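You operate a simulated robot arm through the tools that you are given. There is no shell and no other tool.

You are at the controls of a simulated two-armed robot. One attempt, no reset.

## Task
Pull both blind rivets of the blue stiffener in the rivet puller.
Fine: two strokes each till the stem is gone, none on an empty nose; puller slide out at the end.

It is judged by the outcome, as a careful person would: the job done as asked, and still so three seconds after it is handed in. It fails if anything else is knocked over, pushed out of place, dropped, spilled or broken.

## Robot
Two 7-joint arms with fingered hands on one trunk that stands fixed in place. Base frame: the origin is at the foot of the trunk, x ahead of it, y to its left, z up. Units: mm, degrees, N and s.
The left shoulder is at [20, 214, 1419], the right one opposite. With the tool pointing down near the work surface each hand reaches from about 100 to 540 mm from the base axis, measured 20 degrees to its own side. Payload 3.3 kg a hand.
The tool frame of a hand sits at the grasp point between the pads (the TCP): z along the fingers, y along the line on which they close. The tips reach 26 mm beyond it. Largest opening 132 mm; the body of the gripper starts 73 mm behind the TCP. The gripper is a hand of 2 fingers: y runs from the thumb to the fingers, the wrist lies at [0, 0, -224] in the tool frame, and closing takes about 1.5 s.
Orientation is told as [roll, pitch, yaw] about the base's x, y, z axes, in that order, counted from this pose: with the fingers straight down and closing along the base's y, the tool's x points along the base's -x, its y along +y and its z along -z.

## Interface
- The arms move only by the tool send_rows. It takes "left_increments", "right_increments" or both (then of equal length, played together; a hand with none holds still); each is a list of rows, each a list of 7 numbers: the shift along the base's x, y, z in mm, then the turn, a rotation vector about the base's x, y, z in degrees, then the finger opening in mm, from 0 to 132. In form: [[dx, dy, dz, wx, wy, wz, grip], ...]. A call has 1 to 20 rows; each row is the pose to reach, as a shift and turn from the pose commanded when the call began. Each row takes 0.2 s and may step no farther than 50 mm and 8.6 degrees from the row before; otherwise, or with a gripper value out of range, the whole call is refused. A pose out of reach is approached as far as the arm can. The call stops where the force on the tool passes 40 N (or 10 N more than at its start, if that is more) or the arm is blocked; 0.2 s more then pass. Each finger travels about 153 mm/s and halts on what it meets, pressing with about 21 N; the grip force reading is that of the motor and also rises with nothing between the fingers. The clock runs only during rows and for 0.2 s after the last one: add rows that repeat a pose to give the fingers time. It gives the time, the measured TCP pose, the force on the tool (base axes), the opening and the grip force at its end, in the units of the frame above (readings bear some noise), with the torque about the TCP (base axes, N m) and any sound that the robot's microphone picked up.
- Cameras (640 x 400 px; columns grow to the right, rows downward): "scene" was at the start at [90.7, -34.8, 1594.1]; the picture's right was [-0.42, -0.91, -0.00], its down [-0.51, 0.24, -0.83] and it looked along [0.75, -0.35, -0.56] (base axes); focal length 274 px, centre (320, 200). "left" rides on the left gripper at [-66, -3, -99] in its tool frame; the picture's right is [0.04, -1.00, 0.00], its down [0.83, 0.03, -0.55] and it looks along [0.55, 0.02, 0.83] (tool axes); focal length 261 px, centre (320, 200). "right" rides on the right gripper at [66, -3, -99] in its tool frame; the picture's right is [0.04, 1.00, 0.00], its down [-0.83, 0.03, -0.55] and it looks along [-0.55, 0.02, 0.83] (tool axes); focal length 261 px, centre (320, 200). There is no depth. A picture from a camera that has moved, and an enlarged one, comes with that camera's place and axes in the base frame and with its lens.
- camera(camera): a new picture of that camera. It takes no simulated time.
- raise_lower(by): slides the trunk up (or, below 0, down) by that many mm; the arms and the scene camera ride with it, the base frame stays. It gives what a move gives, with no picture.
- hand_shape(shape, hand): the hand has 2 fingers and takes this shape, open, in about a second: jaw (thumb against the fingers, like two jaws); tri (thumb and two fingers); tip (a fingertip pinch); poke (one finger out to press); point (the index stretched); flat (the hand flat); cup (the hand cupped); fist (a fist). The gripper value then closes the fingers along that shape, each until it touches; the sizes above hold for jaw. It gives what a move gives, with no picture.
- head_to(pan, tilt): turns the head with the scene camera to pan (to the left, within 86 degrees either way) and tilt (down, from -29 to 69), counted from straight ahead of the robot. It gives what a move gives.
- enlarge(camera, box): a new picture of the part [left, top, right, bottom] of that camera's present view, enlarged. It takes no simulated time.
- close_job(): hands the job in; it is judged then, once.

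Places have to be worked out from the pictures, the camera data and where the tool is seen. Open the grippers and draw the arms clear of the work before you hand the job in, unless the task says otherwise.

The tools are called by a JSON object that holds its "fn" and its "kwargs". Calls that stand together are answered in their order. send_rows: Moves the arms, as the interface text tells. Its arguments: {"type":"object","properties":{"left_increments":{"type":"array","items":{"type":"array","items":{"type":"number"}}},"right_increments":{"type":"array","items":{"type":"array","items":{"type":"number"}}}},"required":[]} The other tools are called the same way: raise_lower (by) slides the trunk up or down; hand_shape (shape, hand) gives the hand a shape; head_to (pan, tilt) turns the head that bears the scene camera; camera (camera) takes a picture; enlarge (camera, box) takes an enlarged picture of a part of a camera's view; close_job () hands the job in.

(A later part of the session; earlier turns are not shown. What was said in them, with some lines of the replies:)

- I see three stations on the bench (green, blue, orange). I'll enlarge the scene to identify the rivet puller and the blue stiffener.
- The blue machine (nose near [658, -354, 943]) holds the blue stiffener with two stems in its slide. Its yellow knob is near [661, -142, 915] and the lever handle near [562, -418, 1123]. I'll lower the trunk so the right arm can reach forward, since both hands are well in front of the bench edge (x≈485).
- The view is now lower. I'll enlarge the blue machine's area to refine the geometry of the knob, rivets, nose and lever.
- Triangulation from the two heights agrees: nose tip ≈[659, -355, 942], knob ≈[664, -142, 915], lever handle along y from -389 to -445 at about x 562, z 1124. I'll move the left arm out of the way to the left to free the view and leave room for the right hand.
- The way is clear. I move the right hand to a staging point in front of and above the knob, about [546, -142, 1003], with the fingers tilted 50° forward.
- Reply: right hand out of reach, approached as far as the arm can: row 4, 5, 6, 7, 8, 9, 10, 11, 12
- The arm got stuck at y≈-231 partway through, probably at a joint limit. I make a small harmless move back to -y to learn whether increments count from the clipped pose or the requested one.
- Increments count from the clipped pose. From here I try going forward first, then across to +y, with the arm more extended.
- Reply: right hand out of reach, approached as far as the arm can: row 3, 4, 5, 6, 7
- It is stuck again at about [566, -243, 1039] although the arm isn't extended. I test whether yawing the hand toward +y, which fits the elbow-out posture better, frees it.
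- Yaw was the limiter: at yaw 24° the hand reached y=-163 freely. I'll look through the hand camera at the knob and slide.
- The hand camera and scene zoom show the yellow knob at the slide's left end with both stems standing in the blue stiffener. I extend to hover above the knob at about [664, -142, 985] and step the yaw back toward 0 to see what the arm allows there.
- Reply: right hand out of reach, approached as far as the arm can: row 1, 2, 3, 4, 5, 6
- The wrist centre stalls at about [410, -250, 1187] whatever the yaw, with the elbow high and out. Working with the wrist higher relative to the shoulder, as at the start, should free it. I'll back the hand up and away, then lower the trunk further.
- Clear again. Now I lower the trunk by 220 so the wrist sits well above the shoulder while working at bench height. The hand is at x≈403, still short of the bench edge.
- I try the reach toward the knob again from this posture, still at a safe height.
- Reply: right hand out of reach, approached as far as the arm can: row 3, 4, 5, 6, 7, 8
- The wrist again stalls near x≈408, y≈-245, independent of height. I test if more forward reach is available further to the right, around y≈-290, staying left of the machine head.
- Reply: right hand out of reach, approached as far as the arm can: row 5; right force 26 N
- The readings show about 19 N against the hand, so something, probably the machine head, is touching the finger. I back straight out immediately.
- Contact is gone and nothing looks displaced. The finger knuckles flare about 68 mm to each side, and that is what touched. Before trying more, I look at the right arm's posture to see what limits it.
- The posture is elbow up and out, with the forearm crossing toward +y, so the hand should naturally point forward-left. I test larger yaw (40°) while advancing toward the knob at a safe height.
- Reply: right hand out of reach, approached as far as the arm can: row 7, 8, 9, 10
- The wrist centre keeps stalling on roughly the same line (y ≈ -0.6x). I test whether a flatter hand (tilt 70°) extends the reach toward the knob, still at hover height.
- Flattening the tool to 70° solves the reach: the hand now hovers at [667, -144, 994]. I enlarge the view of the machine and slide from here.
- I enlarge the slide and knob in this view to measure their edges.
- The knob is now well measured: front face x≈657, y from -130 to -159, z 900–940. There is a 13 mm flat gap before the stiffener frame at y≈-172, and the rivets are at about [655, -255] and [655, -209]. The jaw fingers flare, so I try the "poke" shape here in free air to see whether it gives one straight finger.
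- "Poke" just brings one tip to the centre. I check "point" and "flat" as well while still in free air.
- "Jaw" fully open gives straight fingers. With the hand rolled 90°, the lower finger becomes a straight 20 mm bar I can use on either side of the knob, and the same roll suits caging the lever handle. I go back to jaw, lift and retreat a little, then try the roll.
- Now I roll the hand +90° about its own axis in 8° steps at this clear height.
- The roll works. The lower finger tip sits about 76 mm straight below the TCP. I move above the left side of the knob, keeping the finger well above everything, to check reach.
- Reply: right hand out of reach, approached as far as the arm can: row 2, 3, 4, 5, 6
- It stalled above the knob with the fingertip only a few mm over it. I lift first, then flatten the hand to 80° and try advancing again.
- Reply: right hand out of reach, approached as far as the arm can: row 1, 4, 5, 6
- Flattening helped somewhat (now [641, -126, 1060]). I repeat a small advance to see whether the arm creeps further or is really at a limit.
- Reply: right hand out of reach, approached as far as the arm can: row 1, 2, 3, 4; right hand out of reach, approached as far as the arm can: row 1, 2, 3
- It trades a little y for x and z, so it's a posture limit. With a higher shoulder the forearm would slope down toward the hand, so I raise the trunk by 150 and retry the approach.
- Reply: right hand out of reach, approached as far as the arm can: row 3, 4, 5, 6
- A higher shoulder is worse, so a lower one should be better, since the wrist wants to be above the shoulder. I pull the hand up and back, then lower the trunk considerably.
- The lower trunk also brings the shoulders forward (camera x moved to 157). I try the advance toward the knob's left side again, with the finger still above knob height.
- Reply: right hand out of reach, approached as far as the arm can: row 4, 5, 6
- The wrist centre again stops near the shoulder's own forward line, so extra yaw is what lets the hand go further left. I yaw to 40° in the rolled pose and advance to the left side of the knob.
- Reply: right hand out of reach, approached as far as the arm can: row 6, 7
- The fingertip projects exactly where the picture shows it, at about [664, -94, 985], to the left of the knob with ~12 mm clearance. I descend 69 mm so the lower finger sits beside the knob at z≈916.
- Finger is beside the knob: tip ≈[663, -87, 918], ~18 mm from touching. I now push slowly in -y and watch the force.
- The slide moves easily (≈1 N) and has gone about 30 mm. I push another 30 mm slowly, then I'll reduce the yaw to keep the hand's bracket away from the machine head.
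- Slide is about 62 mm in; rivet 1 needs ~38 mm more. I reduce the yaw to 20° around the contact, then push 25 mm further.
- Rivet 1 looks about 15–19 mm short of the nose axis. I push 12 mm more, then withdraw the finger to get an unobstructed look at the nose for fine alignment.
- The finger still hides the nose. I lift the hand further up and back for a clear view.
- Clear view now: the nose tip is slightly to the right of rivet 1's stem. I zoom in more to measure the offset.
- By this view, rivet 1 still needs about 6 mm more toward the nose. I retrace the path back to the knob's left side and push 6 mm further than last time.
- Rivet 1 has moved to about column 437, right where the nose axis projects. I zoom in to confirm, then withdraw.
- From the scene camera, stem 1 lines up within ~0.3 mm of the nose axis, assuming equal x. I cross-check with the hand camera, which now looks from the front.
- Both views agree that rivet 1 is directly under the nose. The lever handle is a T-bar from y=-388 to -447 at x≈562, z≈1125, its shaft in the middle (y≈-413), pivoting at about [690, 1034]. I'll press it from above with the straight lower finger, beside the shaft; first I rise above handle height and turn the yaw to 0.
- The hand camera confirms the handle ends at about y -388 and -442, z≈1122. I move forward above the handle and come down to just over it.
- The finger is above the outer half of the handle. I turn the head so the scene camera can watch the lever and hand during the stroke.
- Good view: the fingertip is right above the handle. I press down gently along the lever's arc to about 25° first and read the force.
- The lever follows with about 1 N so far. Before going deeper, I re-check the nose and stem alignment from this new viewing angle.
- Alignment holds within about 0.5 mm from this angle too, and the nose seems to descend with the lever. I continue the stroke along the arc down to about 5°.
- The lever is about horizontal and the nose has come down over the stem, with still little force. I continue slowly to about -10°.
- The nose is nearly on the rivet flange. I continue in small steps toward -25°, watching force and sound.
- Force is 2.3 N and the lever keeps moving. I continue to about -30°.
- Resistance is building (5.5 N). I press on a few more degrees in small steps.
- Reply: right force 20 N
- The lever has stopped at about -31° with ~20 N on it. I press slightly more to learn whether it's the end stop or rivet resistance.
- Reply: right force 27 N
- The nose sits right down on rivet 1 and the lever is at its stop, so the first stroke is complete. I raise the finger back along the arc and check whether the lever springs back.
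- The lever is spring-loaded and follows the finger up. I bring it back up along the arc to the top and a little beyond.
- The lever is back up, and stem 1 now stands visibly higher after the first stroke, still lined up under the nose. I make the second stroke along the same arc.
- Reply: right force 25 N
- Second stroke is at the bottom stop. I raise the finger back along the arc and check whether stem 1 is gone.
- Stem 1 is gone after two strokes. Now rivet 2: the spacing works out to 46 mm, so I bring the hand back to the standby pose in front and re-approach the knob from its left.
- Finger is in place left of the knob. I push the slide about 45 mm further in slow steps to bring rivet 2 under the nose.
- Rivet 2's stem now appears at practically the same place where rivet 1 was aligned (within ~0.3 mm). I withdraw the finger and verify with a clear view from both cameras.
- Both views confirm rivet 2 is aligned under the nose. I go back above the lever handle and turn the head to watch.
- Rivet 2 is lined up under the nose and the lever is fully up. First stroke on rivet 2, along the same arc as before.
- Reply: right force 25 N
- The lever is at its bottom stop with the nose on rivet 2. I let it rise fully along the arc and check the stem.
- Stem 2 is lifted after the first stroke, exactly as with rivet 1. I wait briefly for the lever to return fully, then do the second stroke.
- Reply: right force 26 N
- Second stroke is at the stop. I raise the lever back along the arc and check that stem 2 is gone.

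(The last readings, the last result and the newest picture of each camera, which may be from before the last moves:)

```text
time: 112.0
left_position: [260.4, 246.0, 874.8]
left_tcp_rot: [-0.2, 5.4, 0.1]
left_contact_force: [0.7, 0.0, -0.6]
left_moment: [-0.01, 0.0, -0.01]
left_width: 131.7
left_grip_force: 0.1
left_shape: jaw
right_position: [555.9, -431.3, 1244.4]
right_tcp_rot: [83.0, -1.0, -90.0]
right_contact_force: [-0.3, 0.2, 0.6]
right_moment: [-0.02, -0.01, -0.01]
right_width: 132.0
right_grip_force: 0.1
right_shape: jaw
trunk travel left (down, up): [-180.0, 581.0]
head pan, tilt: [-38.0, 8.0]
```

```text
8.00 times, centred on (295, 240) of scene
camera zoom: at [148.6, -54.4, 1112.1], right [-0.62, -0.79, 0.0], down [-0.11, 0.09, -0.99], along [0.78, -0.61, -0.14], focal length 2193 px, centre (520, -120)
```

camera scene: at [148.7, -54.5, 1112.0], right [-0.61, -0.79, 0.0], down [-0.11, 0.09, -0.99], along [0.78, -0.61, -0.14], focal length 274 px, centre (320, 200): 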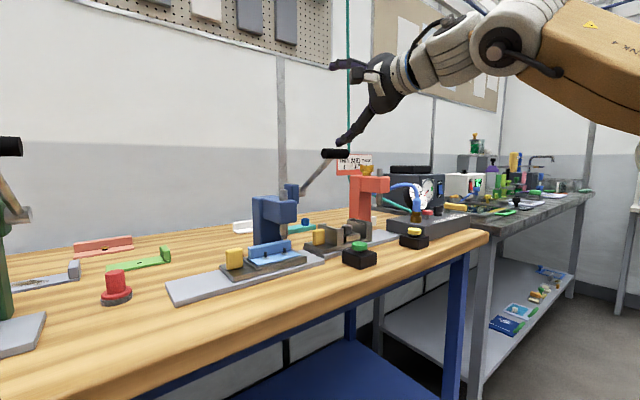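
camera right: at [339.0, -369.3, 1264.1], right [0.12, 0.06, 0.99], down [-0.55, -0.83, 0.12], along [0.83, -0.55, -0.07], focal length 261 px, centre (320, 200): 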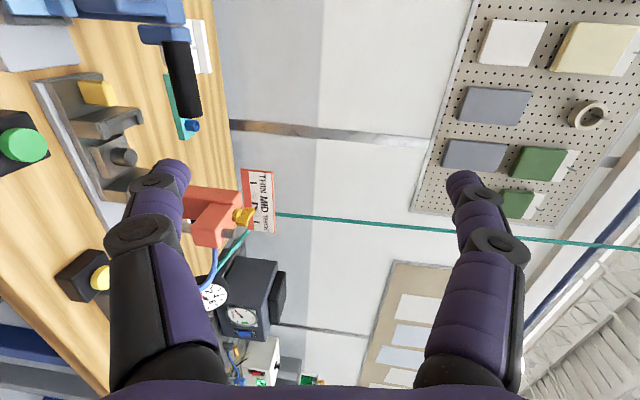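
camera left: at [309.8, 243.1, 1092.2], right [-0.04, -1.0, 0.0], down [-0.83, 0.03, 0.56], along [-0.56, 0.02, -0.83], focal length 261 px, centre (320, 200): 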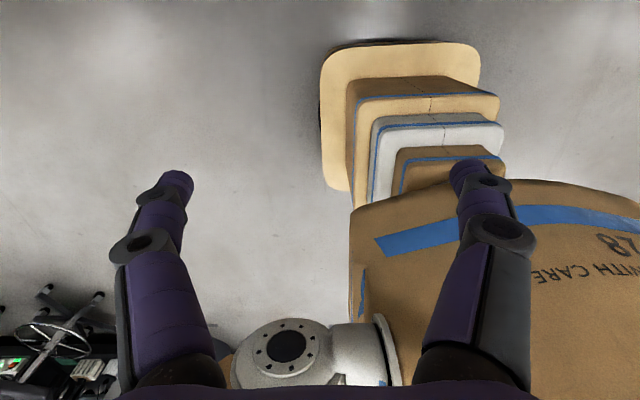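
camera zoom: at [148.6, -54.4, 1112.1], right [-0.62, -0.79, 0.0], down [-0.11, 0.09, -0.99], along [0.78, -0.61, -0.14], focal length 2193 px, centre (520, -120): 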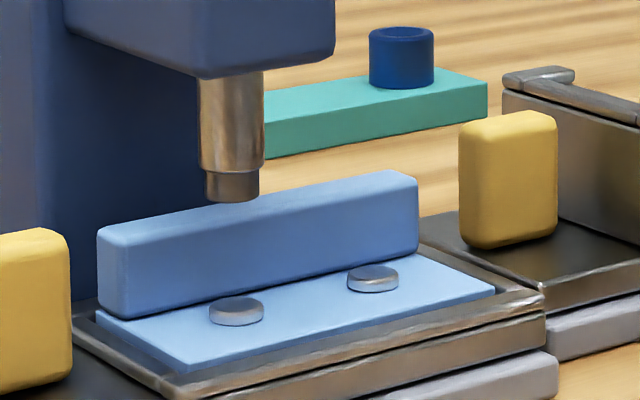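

Both stems are gone, with exactly two strokes each. Now the slide has to come out: I move the hand to the front, lined up with the gap between the knob and the stiffener frame (finger at y≈-328), and check before inserting.

{"fn": "send_rows", "kwargs": {"right_increments": [[-40, 0, 5, 0, 0, 0, 132], [-80, 5, 0, 0, 0, 0, 132], [-115, 25, -20, 0, 0, 0, 132], [-125, 55, -50, 0, 0, 0, 132], [-115, 80, -85, 0, 0, 0, 132], [-95, 100, -125, 0, 0, 0, 132], [-70, 104, -165, 0, 0, 0, 132], [-45, 104, -205, 0, 0, 0, 132], [-20, 104, -240, 0, 0, 0, 132], [5, 104, -253, 0, 0, 0, 132]]}}

{"fn": "head_to", "kwargs": {"pan": -25, "tilt": 30}}

{"fn": "enlarge", "kwargs": {"camera": "scene", "box": [240, 60, 400, 180]}}

{"fn": "camera", "kwargs": {"camera": "right"}}

```text
time: 114.2
left_position: [261.0, 247.0, 874.5]
left_tcp_rot: [0.0, 5.6, 0.1]
left_contact_force: [-0.6, -0.3, -0.2]
left_moment: [-0.03, 0.0, -0.01]
left_width: 131.9
left_grip_force: 0.1
left_shape: jaw
right_position: [560.5, -329.3, 990.4]
right_tcp_rot: [83.0, -1.0, -90.2]
right_contact_force: [0.7, -0.5, 0.6]
right_moment: [0.02, 0.0, 0.02]
right_width: 132.0
right_grip_force: 0.1
right_shape: jaw
trunk travel left (down, up): [-180.0, 581.0]
head pan, tilt: [-38.0, 8.0]
```

```text
time: 115.1
left_position: [261.1, 247.0, 874.4]
left_tcp_rot: [-0.1, 5.5, 0.0]
left_contact_force: [-0.2, -1.1, 0.0]
left_moment: [-0.02, 0.01, 0.01]
left_width: 132.1
left_grip_force: 0.1
left_shape: jaw
right_position: [560.2, -328.2, 989.8]
right_tcp_rot: [83.0, -0.9, -90.0]
right_contact_force: [-0.7, 0.5, 0.0]
right_moment: [-0.01, -0.02, 0.02]
right_width: 131.9
right_grip_force: 0.0
right_shape: jaw
trunk travel left (down, up): [-180.0, 581.0]
head pan, tilt: [-25.0, 30.0]
```

```text
3.33 times, centred on (320, 120) of scene
camera zoom: at [157.7, -35.7, 1076.6], right [-0.42, -0.91, 0.0], down [-0.45, 0.21, -0.87], along [0.79, -0.37, -0.5], focal length 914 px, centre (320, 467)
```

zoom: 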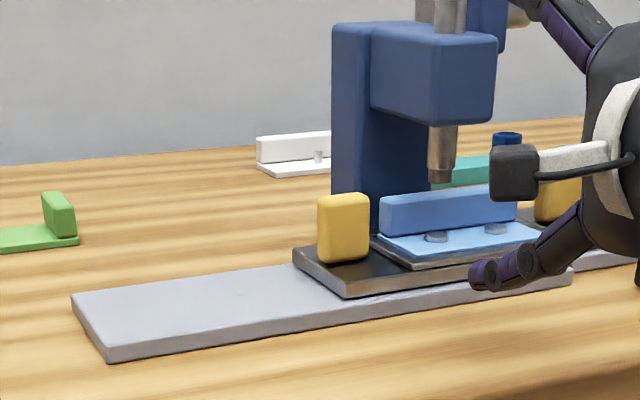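

```text
taken
camera right: at [461.8, -263.5, 998.9], right [0.12, 0.06, 0.99], down [-0.54, -0.83, 0.12], along [0.83, -0.55, -0.07], focal length 261 px, centre (320, 200)
```

right: 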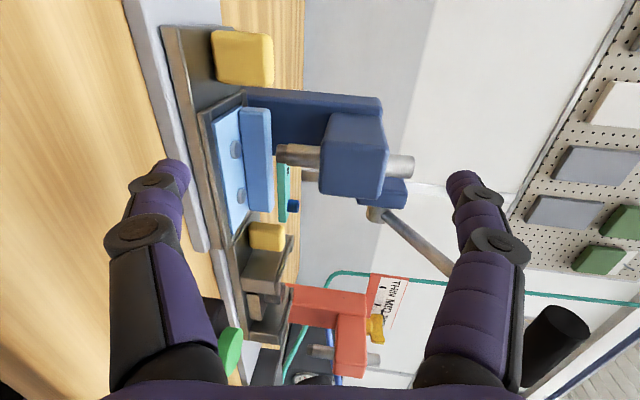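

The finger is lined up just right of the knob, in front of the slide. I slide it forward (slightly higher for clearance over the frame) so it sits on the knob's right side.

{"fn": "send_rows", "kwargs": {"right_increments": [[30, 0, 2, 0, 0, 0, 132], [60, 0, 2, 0, 0, 0, 132], [80, 0, 2, 0, 0, 0, 132], [94, 0, 2, 0, 0, 0, 132], [94, 0, 2, 0, 0, 0, 132]]}}

{"fn": "enlarge", "kwargs": {"camera": "scene", "box": [260, 70, 380, 160]}}

{"fn": "camera", "kwargs": {"camera": "right"}}

```text
time: 115.7
left_position: [256.9, 246.7, 877.3]
left_tcp_rot: [-0.1, 5.2, 0.1]
left_contact_force: [-0.7, 0.1, -0.1]
left_moment: [-0.01, -0.04, 0.02]
left_width: 131.9
left_grip_force: 0.1
left_shape: jaw
right_position: [612.2, -326.7, 1004.3]
right_tcp_rot: [84.2, -0.9, -89.8]
right_contact_force: [-34.8, -2.4, 19.5]
right_moment: [-0.33, 3.21, -0.1]
right_width: 132.1
right_grip_force: 0.0
right_shape: jaw
trunk travel left (down, up): [-180.0, 581.0]
head pan, tilt: [-25.0, 30.0]
stopped in row 3 (right hand): the force on the tool passed its limit at 47 N (the readings are from after the stop); the commanded pose is now the measured one
```

```text
4.44 times, centred on (320, 115) of scene
camera zoom: at [151.7, -35.5, 1077.9], right [-0.42, -0.91, 0.0], down [-0.45, 0.21, -0.87], along [0.79, -0.37, -0.5], focal length 1218 px, centre (320, 578)
```

zoom: 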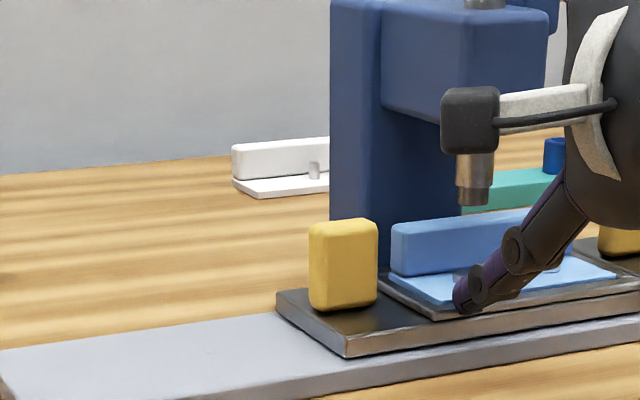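

```text
taken
camera right: at [512.5, -261.5, 1011.6], right [0.1, 0.06, 0.99], down [-0.54, -0.83, 0.1], along [0.83, -0.55, -0.05], focal length 261 px, centre (320, 200)
```

right: 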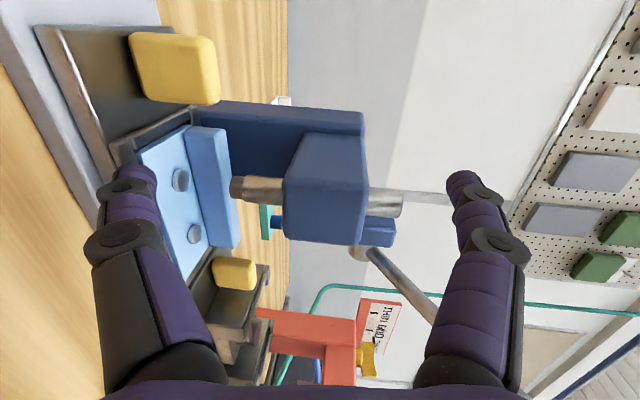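

The finger met something (47 N stop), apparently the frame's front rim, which is higher than I estimated. I back off at once and lift.

{"fn": "send_rows", "kwargs": {"right_increments": [[-10, 0, 3, 0, 0, 0, 132], [-25, 0, 10, 0, 0, 0, 132], [-40, 0, 20, 0, 0, 0, 132]]}}

{"fn": "enlarge", "kwargs": {"camera": "scene", "box": [260, 70, 380, 160]}}

{"fn": "camera", "kwargs": {"camera": "right"}}

```text
time: 116.5
left_position: [261.7, 246.5, 874.2]
left_tcp_rot: [0.1, 5.4, 0.2]
left_contact_force: [-1.2, 0.3, 0.6]
left_moment: [-0.02, 0.01, -0.02]
left_width: 131.8
left_grip_force: 0.1
left_shape: jaw
right_position: [577.5, -325.7, 1017.0]
right_tcp_rot: [83.4, -1.0, -89.8]
right_contact_force: [0.3, 0.3, 1.2]
right_moment: [-0.01, -0.01, -0.01]
right_width: 132.1
right_grip_force: 0.0
right_shape: jaw
trunk travel left (down, up): [-180.0, 581.0]
head pan, tilt: [-25.0, 30.0]
```

```text
4.44 times, centred on (320, 115) of scene
camera zoom: at [157.8, -35.5, 1076.5], right [-0.42, -0.91, 0.0], down [-0.45, 0.21, -0.87], along [0.79, -0.37, -0.5], focal length 1218 px, centre (320, 578)
```

zoom: 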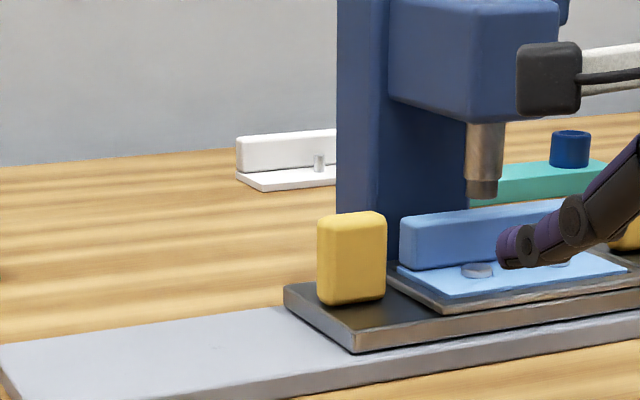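

```text
taken
camera right: at [479.2, -261.5, 1025.1], right [0.11, 0.06, 0.99], down [-0.54, -0.83, 0.11], along [0.83, -0.55, -0.06], focal length 261 px, centre (320, 200)
```

right: 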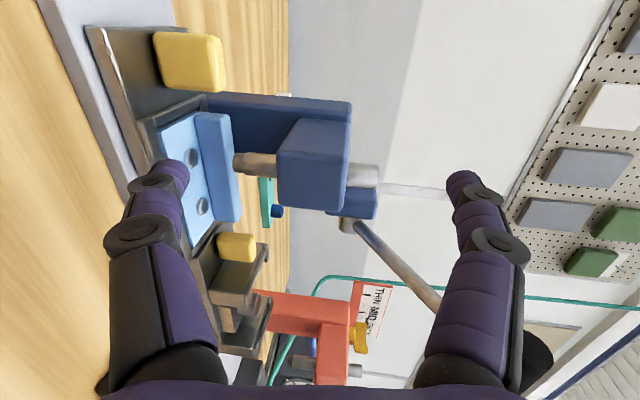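

Nothing shifted; the knob and slide are where they were. The rim is evidently close to finger height, so I retry about 10 mm higher, which still overlaps the knob's side, advancing in small steps.

{"fn": "send_rows", "kwargs": {"right_increments": [[0, -1, -8, 0, 0, 0, 132], [0, -1, -15, 0, 0, 0, 132], [12, -1, -15, 0, 0, 0, 132], [22, -1, -15, 0, 0, 0, 132], [30, -1, -15, 0, 0, 0, 132], [38, -1, -15, 0, 0, 0, 132]]}}

{"fn": "enlarge", "kwargs": {"camera": "scene", "box": [260, 70, 380, 160]}}

```text
time: 117.9
left_position: [260.9, 246.1, 873.8]
left_tcp_rot: [0.0, 5.5, 0.0]
left_contact_force: [0.4, -0.2, -0.6]
left_moment: [0.0, -0.04, 0.0]
left_width: 132.0
left_grip_force: 0.1
left_shape: jaw
right_position: [616.8, -328.6, 1001.8]
right_tcp_rot: [83.4, -1.0, -89.9]
right_contact_force: [0.0, -0.3, 0.7]
right_moment: [0.01, 0.01, -0.03]
right_width: 131.9
right_grip_force: 0.0
right_shape: jaw
trunk travel left (down, up): [-180.0, 581.0]
head pan, tilt: [-25.0, 30.0]
```

```text
4.44 times, centred on (320, 115) of scene
camera zoom: at [157.7, -35.7, 1076.5], right [-0.42, -0.91, 0.0], down [-0.45, 0.21, -0.87], along [0.78, -0.37, -0.5], focal length 1218 px, centre (320, 578)
```

zoom: 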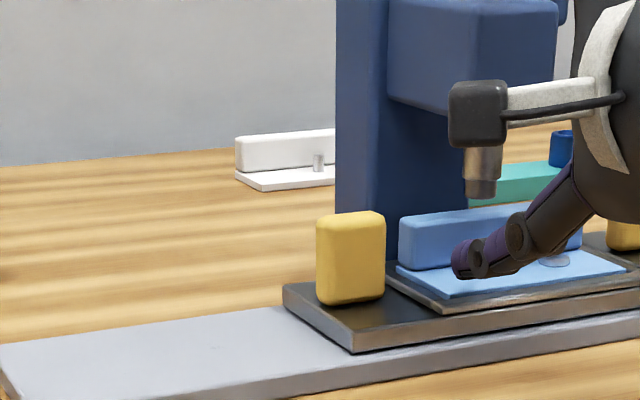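

No contact at this height. I continue forward in small steps to get beside the knob.

{"fn": "send_rows", "kwargs": {"right_increments": [[8, 0, 0, 0, 0, 0, 132], [16, 0, 0, 0, 0, 0, 132], [23, 0, 0, 0, 0, 0, 132], [30, 0, 0, 0, 0, 0, 132], [36, 0, 0, 0, 0, 0, 132], [36, 0, 0, 0, 0, 0, 132]]}}

{"fn": "enlarge", "kwargs": {"camera": "scene", "box": [260, 70, 380, 160]}}

{"fn": "camera", "kwargs": {"camera": "right"}}

```text
time: 119.3
left_position: [260.7, 247.1, 873.3]
left_tcp_rot: [0.0, 5.5, 0.0]
left_contact_force: [-0.4, -0.1, 0.3]
left_moment: [0.01, -0.01, 0.02]
left_width: 131.8
left_grip_force: 0.0
left_shape: jaw
right_position: [651.4, -327.3, 1002.2]
right_tcp_rot: [83.6, -0.9, -89.9]
right_contact_force: [-2.8, -0.1, 0.4]
right_moment: [-0.07, 0.15, 0.01]
right_width: 131.7
right_grip_force: 0.0
right_shape: jaw
trunk travel left (down, up): [-180.0, 581.0]
head pan, tilt: [-25.0, 30.0]
```

```text
4.44 times, centred on (320, 115) of scene
camera zoom: at [157.4, -35.7, 1076.5], right [-0.42, -0.91, 0.0], down [-0.45, 0.21, -0.87], along [0.79, -0.37, -0.5], focal length 1218 px, centre (320, 578)
```

zoom: 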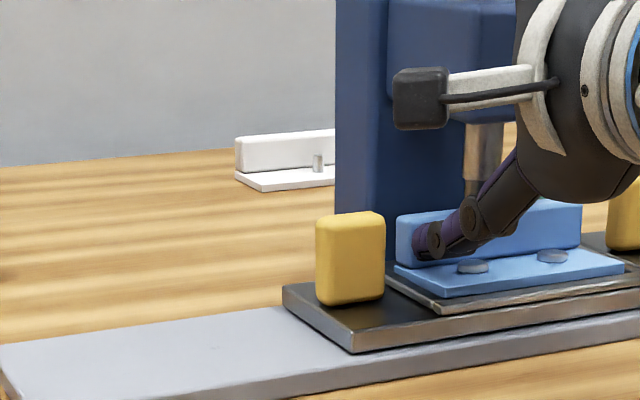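

```text
taken
camera right: at [552.8, -263.0, 1010.0], right [0.11, 0.06, 0.99], down [-0.54, -0.83, 0.11], along [0.83, -0.55, -0.06], focal length 261 px, centre (320, 200)
```

right: 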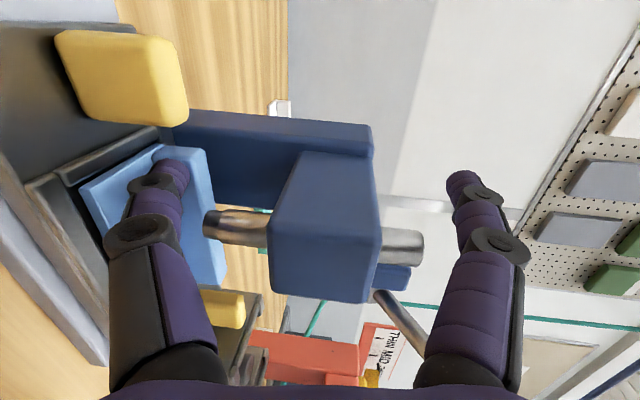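

A light touch (2.8 N) means the fingertip reached the stiffener's upright flange. I pull back 5 mm so I don't press on it, then move left until the finger meets the knob.

{"fn": "send_rows", "kwargs": {"right_increments": [[-5, 0, 0, 0, 0, 0, 132], [-5, 4, 0, 0, 0, 0, 132], [-5, 8, 0, 0, 0, 0, 132], [-5, 12, 0, 0, 0, 0, 132], [-5, 16, 0, 0, 0, 0, 132]]}}

{"fn": "enlarge", "kwargs": {"camera": "scene", "box": [260, 70, 380, 160]}}

{"fn": "enlarge", "kwargs": {"camera": "right", "box": [20, 10, 260, 260]}}

```text
time: 120.5
left_position: [261.8, 247.0, 873.7]
left_tcp_rot: [0.0, 5.5, -0.1]
left_contact_force: [0.2, 0.3, -0.3]
left_moment: [0.03, -0.02, -0.02]
left_width: 131.7
left_grip_force: 0.0
left_shape: jaw
right_position: [646.9, -312.5, 1002.5]
right_tcp_rot: [83.4, -1.0, -89.9]
right_contact_force: [-0.6, -0.6, 0.7]
right_moment: [-0.01, 0.0, -0.01]
right_width: 131.7
right_grip_force: 0.0
right_shape: jaw
trunk travel left (down, up): [-180.0, 581.0]
head pan, tilt: [-25.0, 30.0]
```

```text
4.44 times, centred on (320, 115) of scene
camera zoom: at [157.7, -35.7, 1076.5], right [-0.42, -0.91, 0.0], down [-0.45, 0.21, -0.87], along [0.78, -0.37, -0.5], focal length 1218 px, centre (320, 578)
```

zoom: 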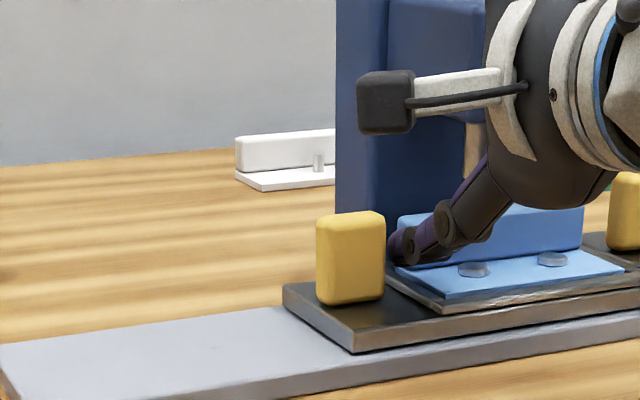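

```text
1.60 times, centred on (140, 135) of right
camera zoom: at [547.9, -246.9, 1010.2], right [0.11, 0.06, 0.99], down [-0.54, -0.83, 0.11], along [0.83, -0.55, -0.06], focal length 417 px, centre (608, 304)
```

zoom: 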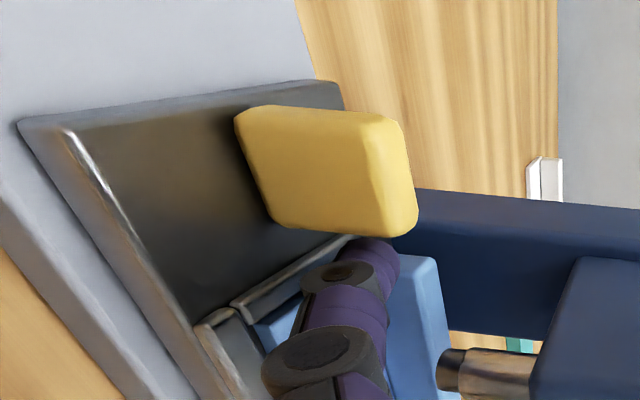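

The fingertip is just right of the knob, clear of the flange. I pull left slowly 20 mm with the finger straight and check that the slide follows.

{"fn": "send_rows", "kwargs": {"right_increments": [[0, 4, 0, 0, 0, 0, 132], [0, 8, 0, 0, 0, 0, 132], [0, 12, 0, 0, 0, 0, 132], [0, 16, 0, 0, 0, 0, 132], [0, 20, 0, 0, 0, 0, 132], [0, 24, 0, 0, 0, 0, 132]]}}

{"fn": "enlarge", "kwargs": {"camera": "scene", "box": [240, 70, 380, 170]}}

```text
time: 121.9
left_position: [261.6, 246.9, 874.8]
left_tcp_rot: [0.0, 5.5, 0.0]
left_contact_force: [0.8, 1.1, 1.1]
left_moment: [-0.02, 0.0, 0.0]
left_width: 131.8
left_grip_force: 0.0
left_shape: jaw
right_position: [646.3, -287.6, 1003.0]
right_tcp_rot: [83.5, -1.0, -89.9]
right_contact_force: [-0.2, -2.4, 0.2]
right_moment: [-0.11, -0.05, -0.03]
right_width: 132.1
right_grip_force: 0.0
right_shape: jaw
trunk travel left (down, up): [-180.0, 581.0]
head pan, tilt: [-25.0, 30.0]
```

```text
4.00 times, centred on (310, 120) of scene
camera zoom: at [157.8, -35.8, 1076.5], right [-0.42, -0.91, 0.0], down [-0.45, 0.21, -0.87], along [0.78, -0.37, -0.5], focal length 1096 px, centre (360, 520)
```

zoom: 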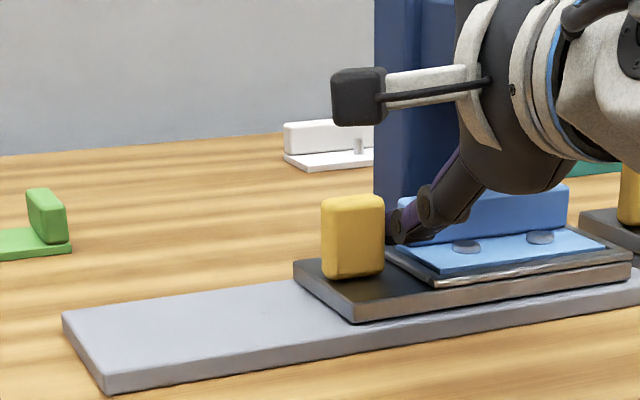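

The slide follows with only ~2 N. I keep pulling left and gradually add a bit of yaw so the arm stays within reach.

{"fn": "send_rows", "kwargs": {"right_increments": [[0, 6, 0, 0, 0, 0, 132], [0, 12, 0, 0, 0, 0, 132], [0, 18, 0, 0, 0, 1, 132], [0, 24, 0, 0, 0, 3, 132], [0.5, 30, 0, 0, 0, 5, 132], [0.5, 36, 0, 0, 0, 7, 132], [1, 42, 0, 0, 0, 9, 132], [1, 48, 0, 0, 0, 11, 132]]}}

{"fn": "enlarge", "kwargs": {"camera": "scene", "box": [240, 70, 380, 170]}}

{"fn": "camera", "kwargs": {"camera": "right"}}

```text
time: 123.7
left_position: [260.9, 247.6, 874.8]
left_tcp_rot: [0.0, 5.4, 0.0]
left_contact_force: [-0.1, 0.2, 0.1]
left_moment: [-0.01, 0.02, 0.0]
left_width: 132.1
left_grip_force: 0.0
left_shape: jaw
right_position: [647.2, -241.5, 1002.0]
right_tcp_rot: [83.4, -1.0, -78.7]
right_contact_force: [0.7, -1.3, 0.2]
right_moment: [-0.15, -0.02, -0.03]
right_width: 131.9
right_grip_force: 0.1
right_shape: jaw
trunk travel left (down, up): [-180.0, 581.0]
head pan, tilt: [-25.0, 30.0]
```

```text
4.00 times, centred on (310, 120) of scene
camera zoom: at [157.6, -35.8, 1076.5], right [-0.42, -0.91, 0.0], down [-0.45, 0.21, -0.87], along [0.78, -0.37, -0.5], focal length 1096 px, centre (360, 520)
```

zoom: 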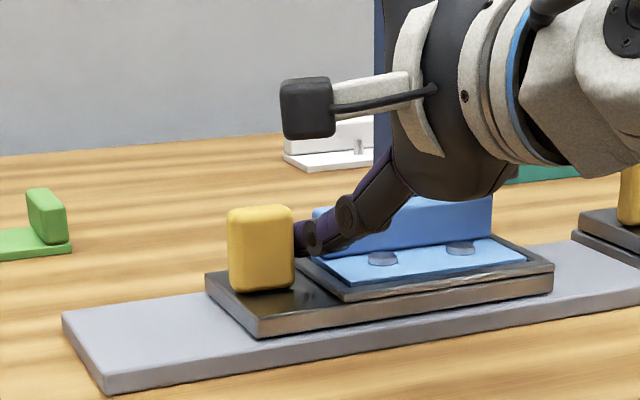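

```text
taken
camera right: at [538.2, -195.1, 1009.7], right [0.1, 0.08, 0.99], down [-0.37, -0.92, 0.11], along [0.92, -0.38, -0.06], focal length 261 px, centre (320, 200)
```

right: 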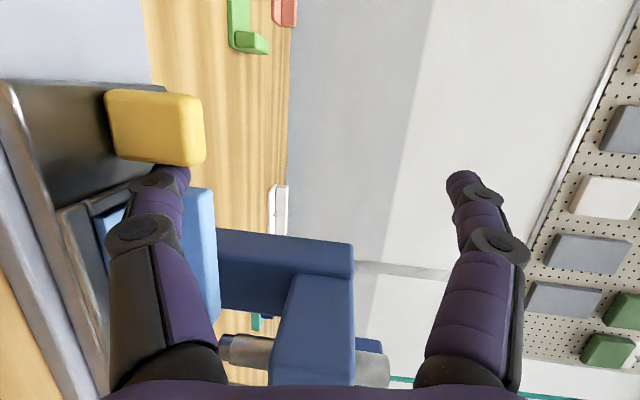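

Going well: about 70 mm out. I continue another 42 mm with yaw rising to 18°.

{"fn": "send_rows", "kwargs": {"right_increments": [[0, 6, 0, 0, 0, 1, 132], [0, 12, 0, 0, 0, 2, 132], [0, 18, 0, 0, 0, 3, 132], [0.5, 24, 0, 0, 0, 4, 132], [0.5, 30, 0, 0, 0, 5, 132], [1, 36, 0, 0, 0, 6, 132], [1, 42, 0, 0, 0, 7, 132]]}}

{"fn": "enlarge", "kwargs": {"camera": "scene", "box": [220, 70, 380, 170]}}

```text
time: 125.3
left_position: [260.9, 246.0, 873.7]
left_tcp_rot: [0.0, 5.6, 0.0]
left_contact_force: [-0.3, -0.2, 0.2]
left_moment: [-0.02, -0.05, -0.04]
left_width: 132.3
left_grip_force: 0.1
left_shape: jaw
right_position: [648.3, -198.7, 1002.1]
right_tcp_rot: [83.6, -1.0, -71.8]
right_contact_force: [-0.1, -2.1, -0.4]
right_moment: [-0.14, 0.03, -0.01]
right_width: 132.0
right_grip_force: 0.1
right_shape: jaw
trunk travel left (down, up): [-180.0, 581.0]
head pan, tilt: [-25.0, 30.0]
```

```text
4.00 times, centred on (300, 120) of scene
camera zoom: at [157.6, -35.8, 1076.5], right [-0.42, -0.91, 0.0], down [-0.45, 0.21, -0.87], along [0.78, -0.37, -0.5], focal length 1096 px, centre (400, 520)
```

zoom: 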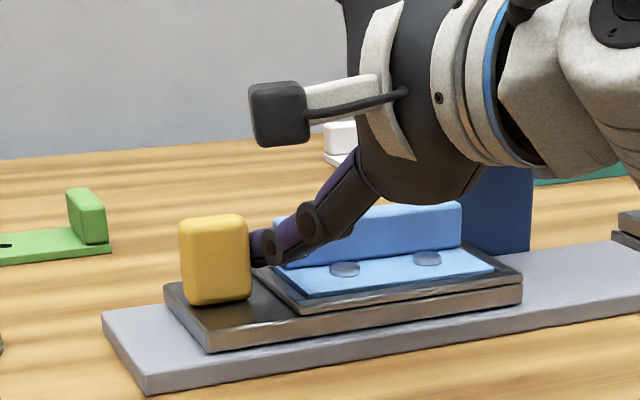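

About 34 mm remain until the slide is flush with the rail's left end as at the start. I continue 24 mm with slightly more yaw.

{"fn": "send_rows", "kwargs": {"right_increments": [[0, 5, 0, 0, 0, 1.5, 132], [0.5, 10, 0, 0, 0, 3, 132], [0.5, 15, 0, 0, 0, 4.5, 132], [1, 20, 0, 0, 0, 6, 132], [1, 24, 0, 0, 0, 6, 132]]}}

{"fn": "enlarge", "kwargs": {"camera": "scene", "box": [220, 70, 380, 170]}}

```text
time: 126.5
left_position: [261.2, 247.6, 874.6]
left_tcp_rot: [-0.3, 5.5, 0.1]
left_contact_force: [-0.2, -0.2, 0.0]
left_moment: [0.04, 0.0, 0.01]
left_width: 131.7
left_grip_force: 0.0
left_shape: jaw
right_position: [649.4, -173.7, 1000.8]
right_tcp_rot: [83.5, -0.9, -65.8]
right_contact_force: [0.4, -0.3, -0.7]
right_moment: [0.0, 0.0, -0.01]
right_width: 132.1
right_grip_force: 0.0
right_shape: jaw
trunk travel left (down, up): [-180.0, 581.0]
head pan, tilt: [-25.0, 30.0]
```

```text
4.00 times, centred on (300, 120) of scene
camera zoom: at [157.7, -35.6, 1076.5], right [-0.42, -0.91, 0.0], down [-0.45, 0.21, -0.87], along [0.78, -0.37, -0.5], focal length 1096 px, centre (400, 520)
```

zoom: 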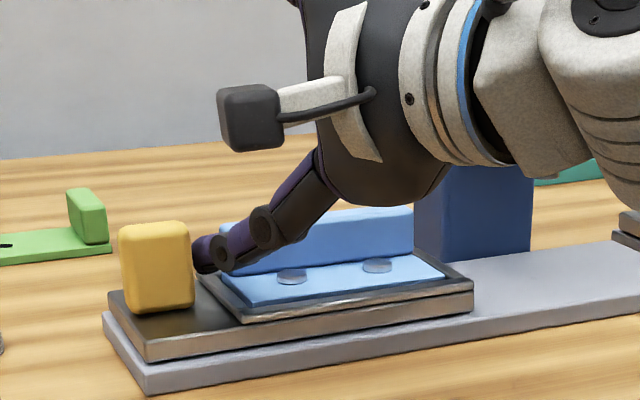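

The slide looks flush with the rail end again. Comparing rivet 2's pixel position with the start picture, it is about 2 mm short, so I nudge slowly a few mm more while watching the force.

{"fn": "send_rows", "kwargs": {"right_increments": [[0, 1.5, 0, 0, 0, 0, 132], [0, 3, 0, 0, 0, 0, 132], [0, 4.5, 0, 0, 0, 0, 132], [0, 6, 0, 0, 0, 0, 132]]}}

{"fn": "enlarge", "kwargs": {"camera": "scene", "box": [190, 60, 410, 198]}}

```text
time: 127.5
left_position: [261.4, 247.7, 873.6]
left_tcp_rot: [0.1, 5.5, 0.0]
left_contact_force: [0.5, 0.1, -0.2]
left_moment: [0.02, -0.02, 0.02]
left_width: 131.6
left_grip_force: 0.0
left_shape: jaw
right_position: [649.4, -169.4, 1002.9]
right_tcp_rot: [83.5, -1.0, -66.0]
right_contact_force: [-0.4, -1.2, 0.1]
right_moment: [-0.02, 0.04, -0.03]
right_width: 131.9
right_grip_force: 0.0
right_shape: jaw
trunk travel left (down, up): [-180.0, 581.0]
head pan, tilt: [-25.0, 30.0]
```

```text
2.90 times, centred on (300, 129) of scene
camera zoom: at [157.7, -35.8, 1076.5], right [-0.42, -0.91, 0.0], down [-0.45, 0.21, -0.87], along [0.78, -0.37, -0.5], focal length 794 px, centre (378, 406)
```

zoom: 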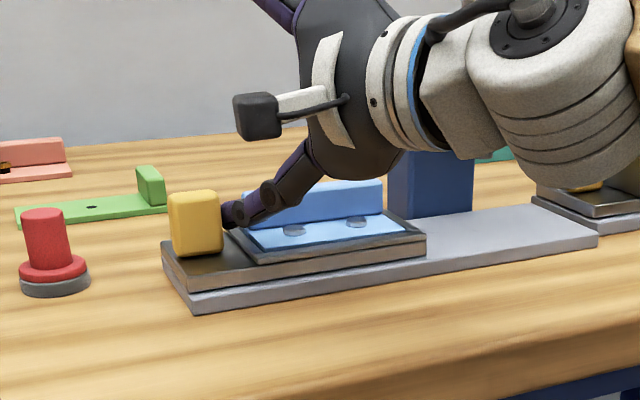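

The frame and rivet positions match the start picture, so the slide is fully out. I withdraw the finger straight back without touching the knob, then up and away.

{"fn": "send_rows", "kwargs": {"right_increments": [[-4, -1, 0, 0, 0, 0, 132], [-10, -3, 0, 0, 0, 0, 132], [-30, -5, 1, 0, 0, 0, 132], [-60, -5, 5, 0, 0, 0, 132], [-95, -5, 15, 0, 0, 0, 132], [-120, -15, 40, 0, 0, 0, 132], [-140, -30, 75, 0, 0, 0, 132], [-160, -50, 110, 0, 0, 0, 132], [-180, -80, 140, 0, 0, 0, 132], [-205, -115, 160, 0, 0, 0, 132], [-230, -150, 165, 0, 0, 0, 132]]}}

{"fn": "camera", "kwargs": {"camera": "scene"}}

{"fn": "enlarge", "kwargs": {"camera": "scene", "box": [190, 60, 410, 198]}}

```text
time: 129.9
left_position: [259.5, 245.2, 874.0]
left_tcp_rot: [0.1, 5.5, 0.0]
left_contact_force: [-0.5, -0.5, 0.0]
left_moment: [-0.01, -0.02, 0.0]
left_width: 131.6
left_grip_force: 0.1
left_shape: jaw
right_position: [418.5, -319.6, 1167.5]
right_tcp_rot: [83.5, -0.9, -65.8]
right_contact_force: [0.2, 0.3, 0.3]
right_moment: [0.01, 0.0, -0.01]
right_width: 132.1
right_grip_force: 0.1
right_shape: jaw
trunk travel left (down, up): [-180.0, 581.0]
head pan, tilt: [-25.0, 30.0]
```

```text
taken
camera scene: at [157.5, -35.9, 1076.5], right [-0.42, -0.91, 0.0], down [-0.45, 0.21, -0.87], along [0.79, -0.37, -0.5], focal length 274 px, centre (320, 200)
```

scene: 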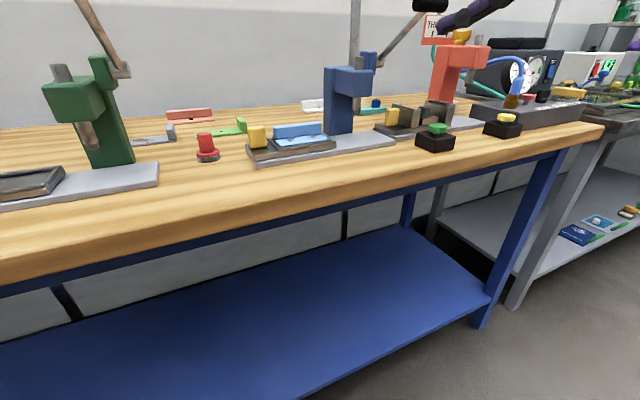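

```text
2.90 times, centred on (300, 129) of scene
camera zoom: at [157.5, -35.9, 1076.5], right [-0.42, -0.91, 0.0], down [-0.45, 0.21, -0.87], along [0.79, -0.37, -0.5], focal length 794 px, centre (378, 406)
```

zoom: 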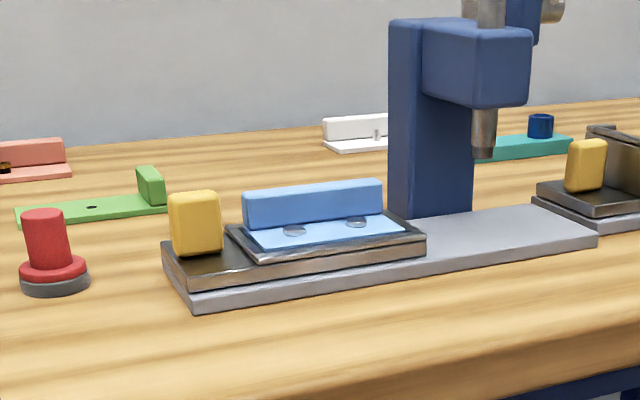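

The slide is out, both stems are gone, and everything else stands where it was. I draw the right hand further back from the bench and take a last look at the lever and surroundings.

{"fn": "send_rows", "kwargs": {"right_increments": [[-35, -10, 0, 0, 0, 0, 132], [-70, -20, 5, 0, 0, 0, 132], [-100, -30, 10, 0, 0, 0, 132], [-100, -30, 10, 0, 0, 0, 132]]}}

{"fn": "head_to", "kwargs": {"pan": -35, "tilt": 12}}

{"fn": "camera", "kwargs": {"camera": "scene"}}

{"fn": "enlarge", "kwargs": {"camera": "scene", "box": [180, 120, 440, 300]}}

```text
time: 130.9
left_position: [261.2, 247.4, 874.0]
left_tcp_rot: [0.0, 5.4, 0.0]
left_contact_force: [0.0, -0.8, -0.1]
left_moment: [-0.02, 0.01, 0.03]
left_width: 132.0
left_grip_force: 0.0
left_shape: jaw
right_position: [319.7, -347.4, 1177.8]
right_tcp_rot: [83.4, -0.9, -65.8]
right_contact_force: [0.2, -0.4, -0.8]
right_moment: [0.03, -0.03, 0.05]
right_width: 132.1
right_grip_force: 0.1
right_shape: jaw
trunk travel left (down, up): [-180.0, 581.0]
head pan, tilt: [-25.0, 30.0]
```

```text
time: 131.7
left_position: [260.0, 246.2, 874.4]
left_tcp_rot: [-0.1, 5.6, 0.0]
left_contact_force: [-0.4, 0.4, 0.5]
left_moment: [0.01, 0.0, -0.02]
left_width: 132.0
left_grip_force: 0.0
left_shape: jaw
right_position: [320.4, -347.6, 1177.5]
right_tcp_rot: [83.4, -0.9, -65.8]
right_contact_force: [-0.3, 0.3, -1.0]
right_moment: [0.0, -0.01, 0.02]
right_width: 131.9
right_grip_force: 0.0
right_shape: jaw
trunk travel left (down, up): [-180.0, 581.0]
head pan, tilt: [-35.0, 12.0]
```

```text
taken
camera scene: at [152.0, -50.9, 1105.5], right [-0.57, -0.82, 0.0], down [-0.17, 0.12, -0.98], along [0.8, -0.56, -0.21], focal length 274 px, centre (320, 200)
```

scene: 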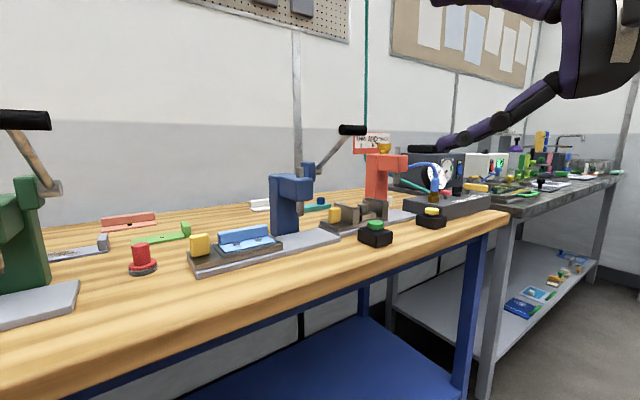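

```text
2.22 times, centred on (310, 210) of scene
camera zoom: at [152.0, -50.9, 1105.5], right [-0.57, -0.82, 0.0], down [-0.17, 0.12, -0.98], along [0.8, -0.56, -0.21], focal length 609 px, centre (342, 178)
```

zoom: 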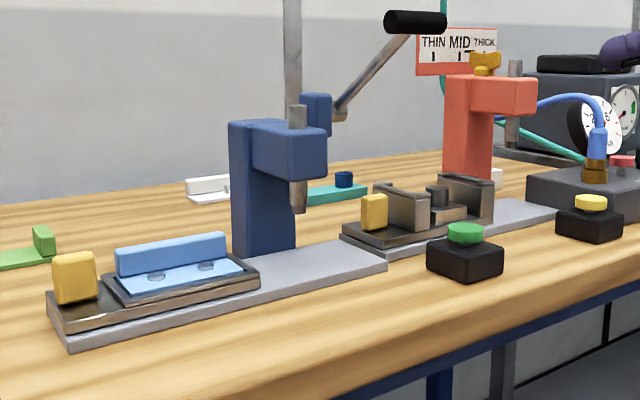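

Both rivets are set with their stems gone. The slide is back out, the lever is up, and nothing else was disturbed. Both hands are open and clear of the bench, so I hand the job in.

{"fn": "close_job", "kwargs": {}}

```text
The job is handed in.
```

Both blind rivets of the blue stiffener are pulled. Each took two strokes, both stems are gone, and no stroke was made on an empty nose.

The puller slide is back out, to within a millimetre or two of where it started. The lever is up, and both hands are open and clear of the bench.

There were three unintended contacts along the way:
- **Machine head:** a finger touched it at about 19 N while I was working out the reach.
- **Frame rim:** a finger hit the front rim of the slide's frame at 47 N, and the arm stopped itself.
- **Stiffener flange:** the fingertip brushed it at about 3 N.

Pictures after the first two contacts, and a final look at the whole bench, showed nothing moved or damaged.
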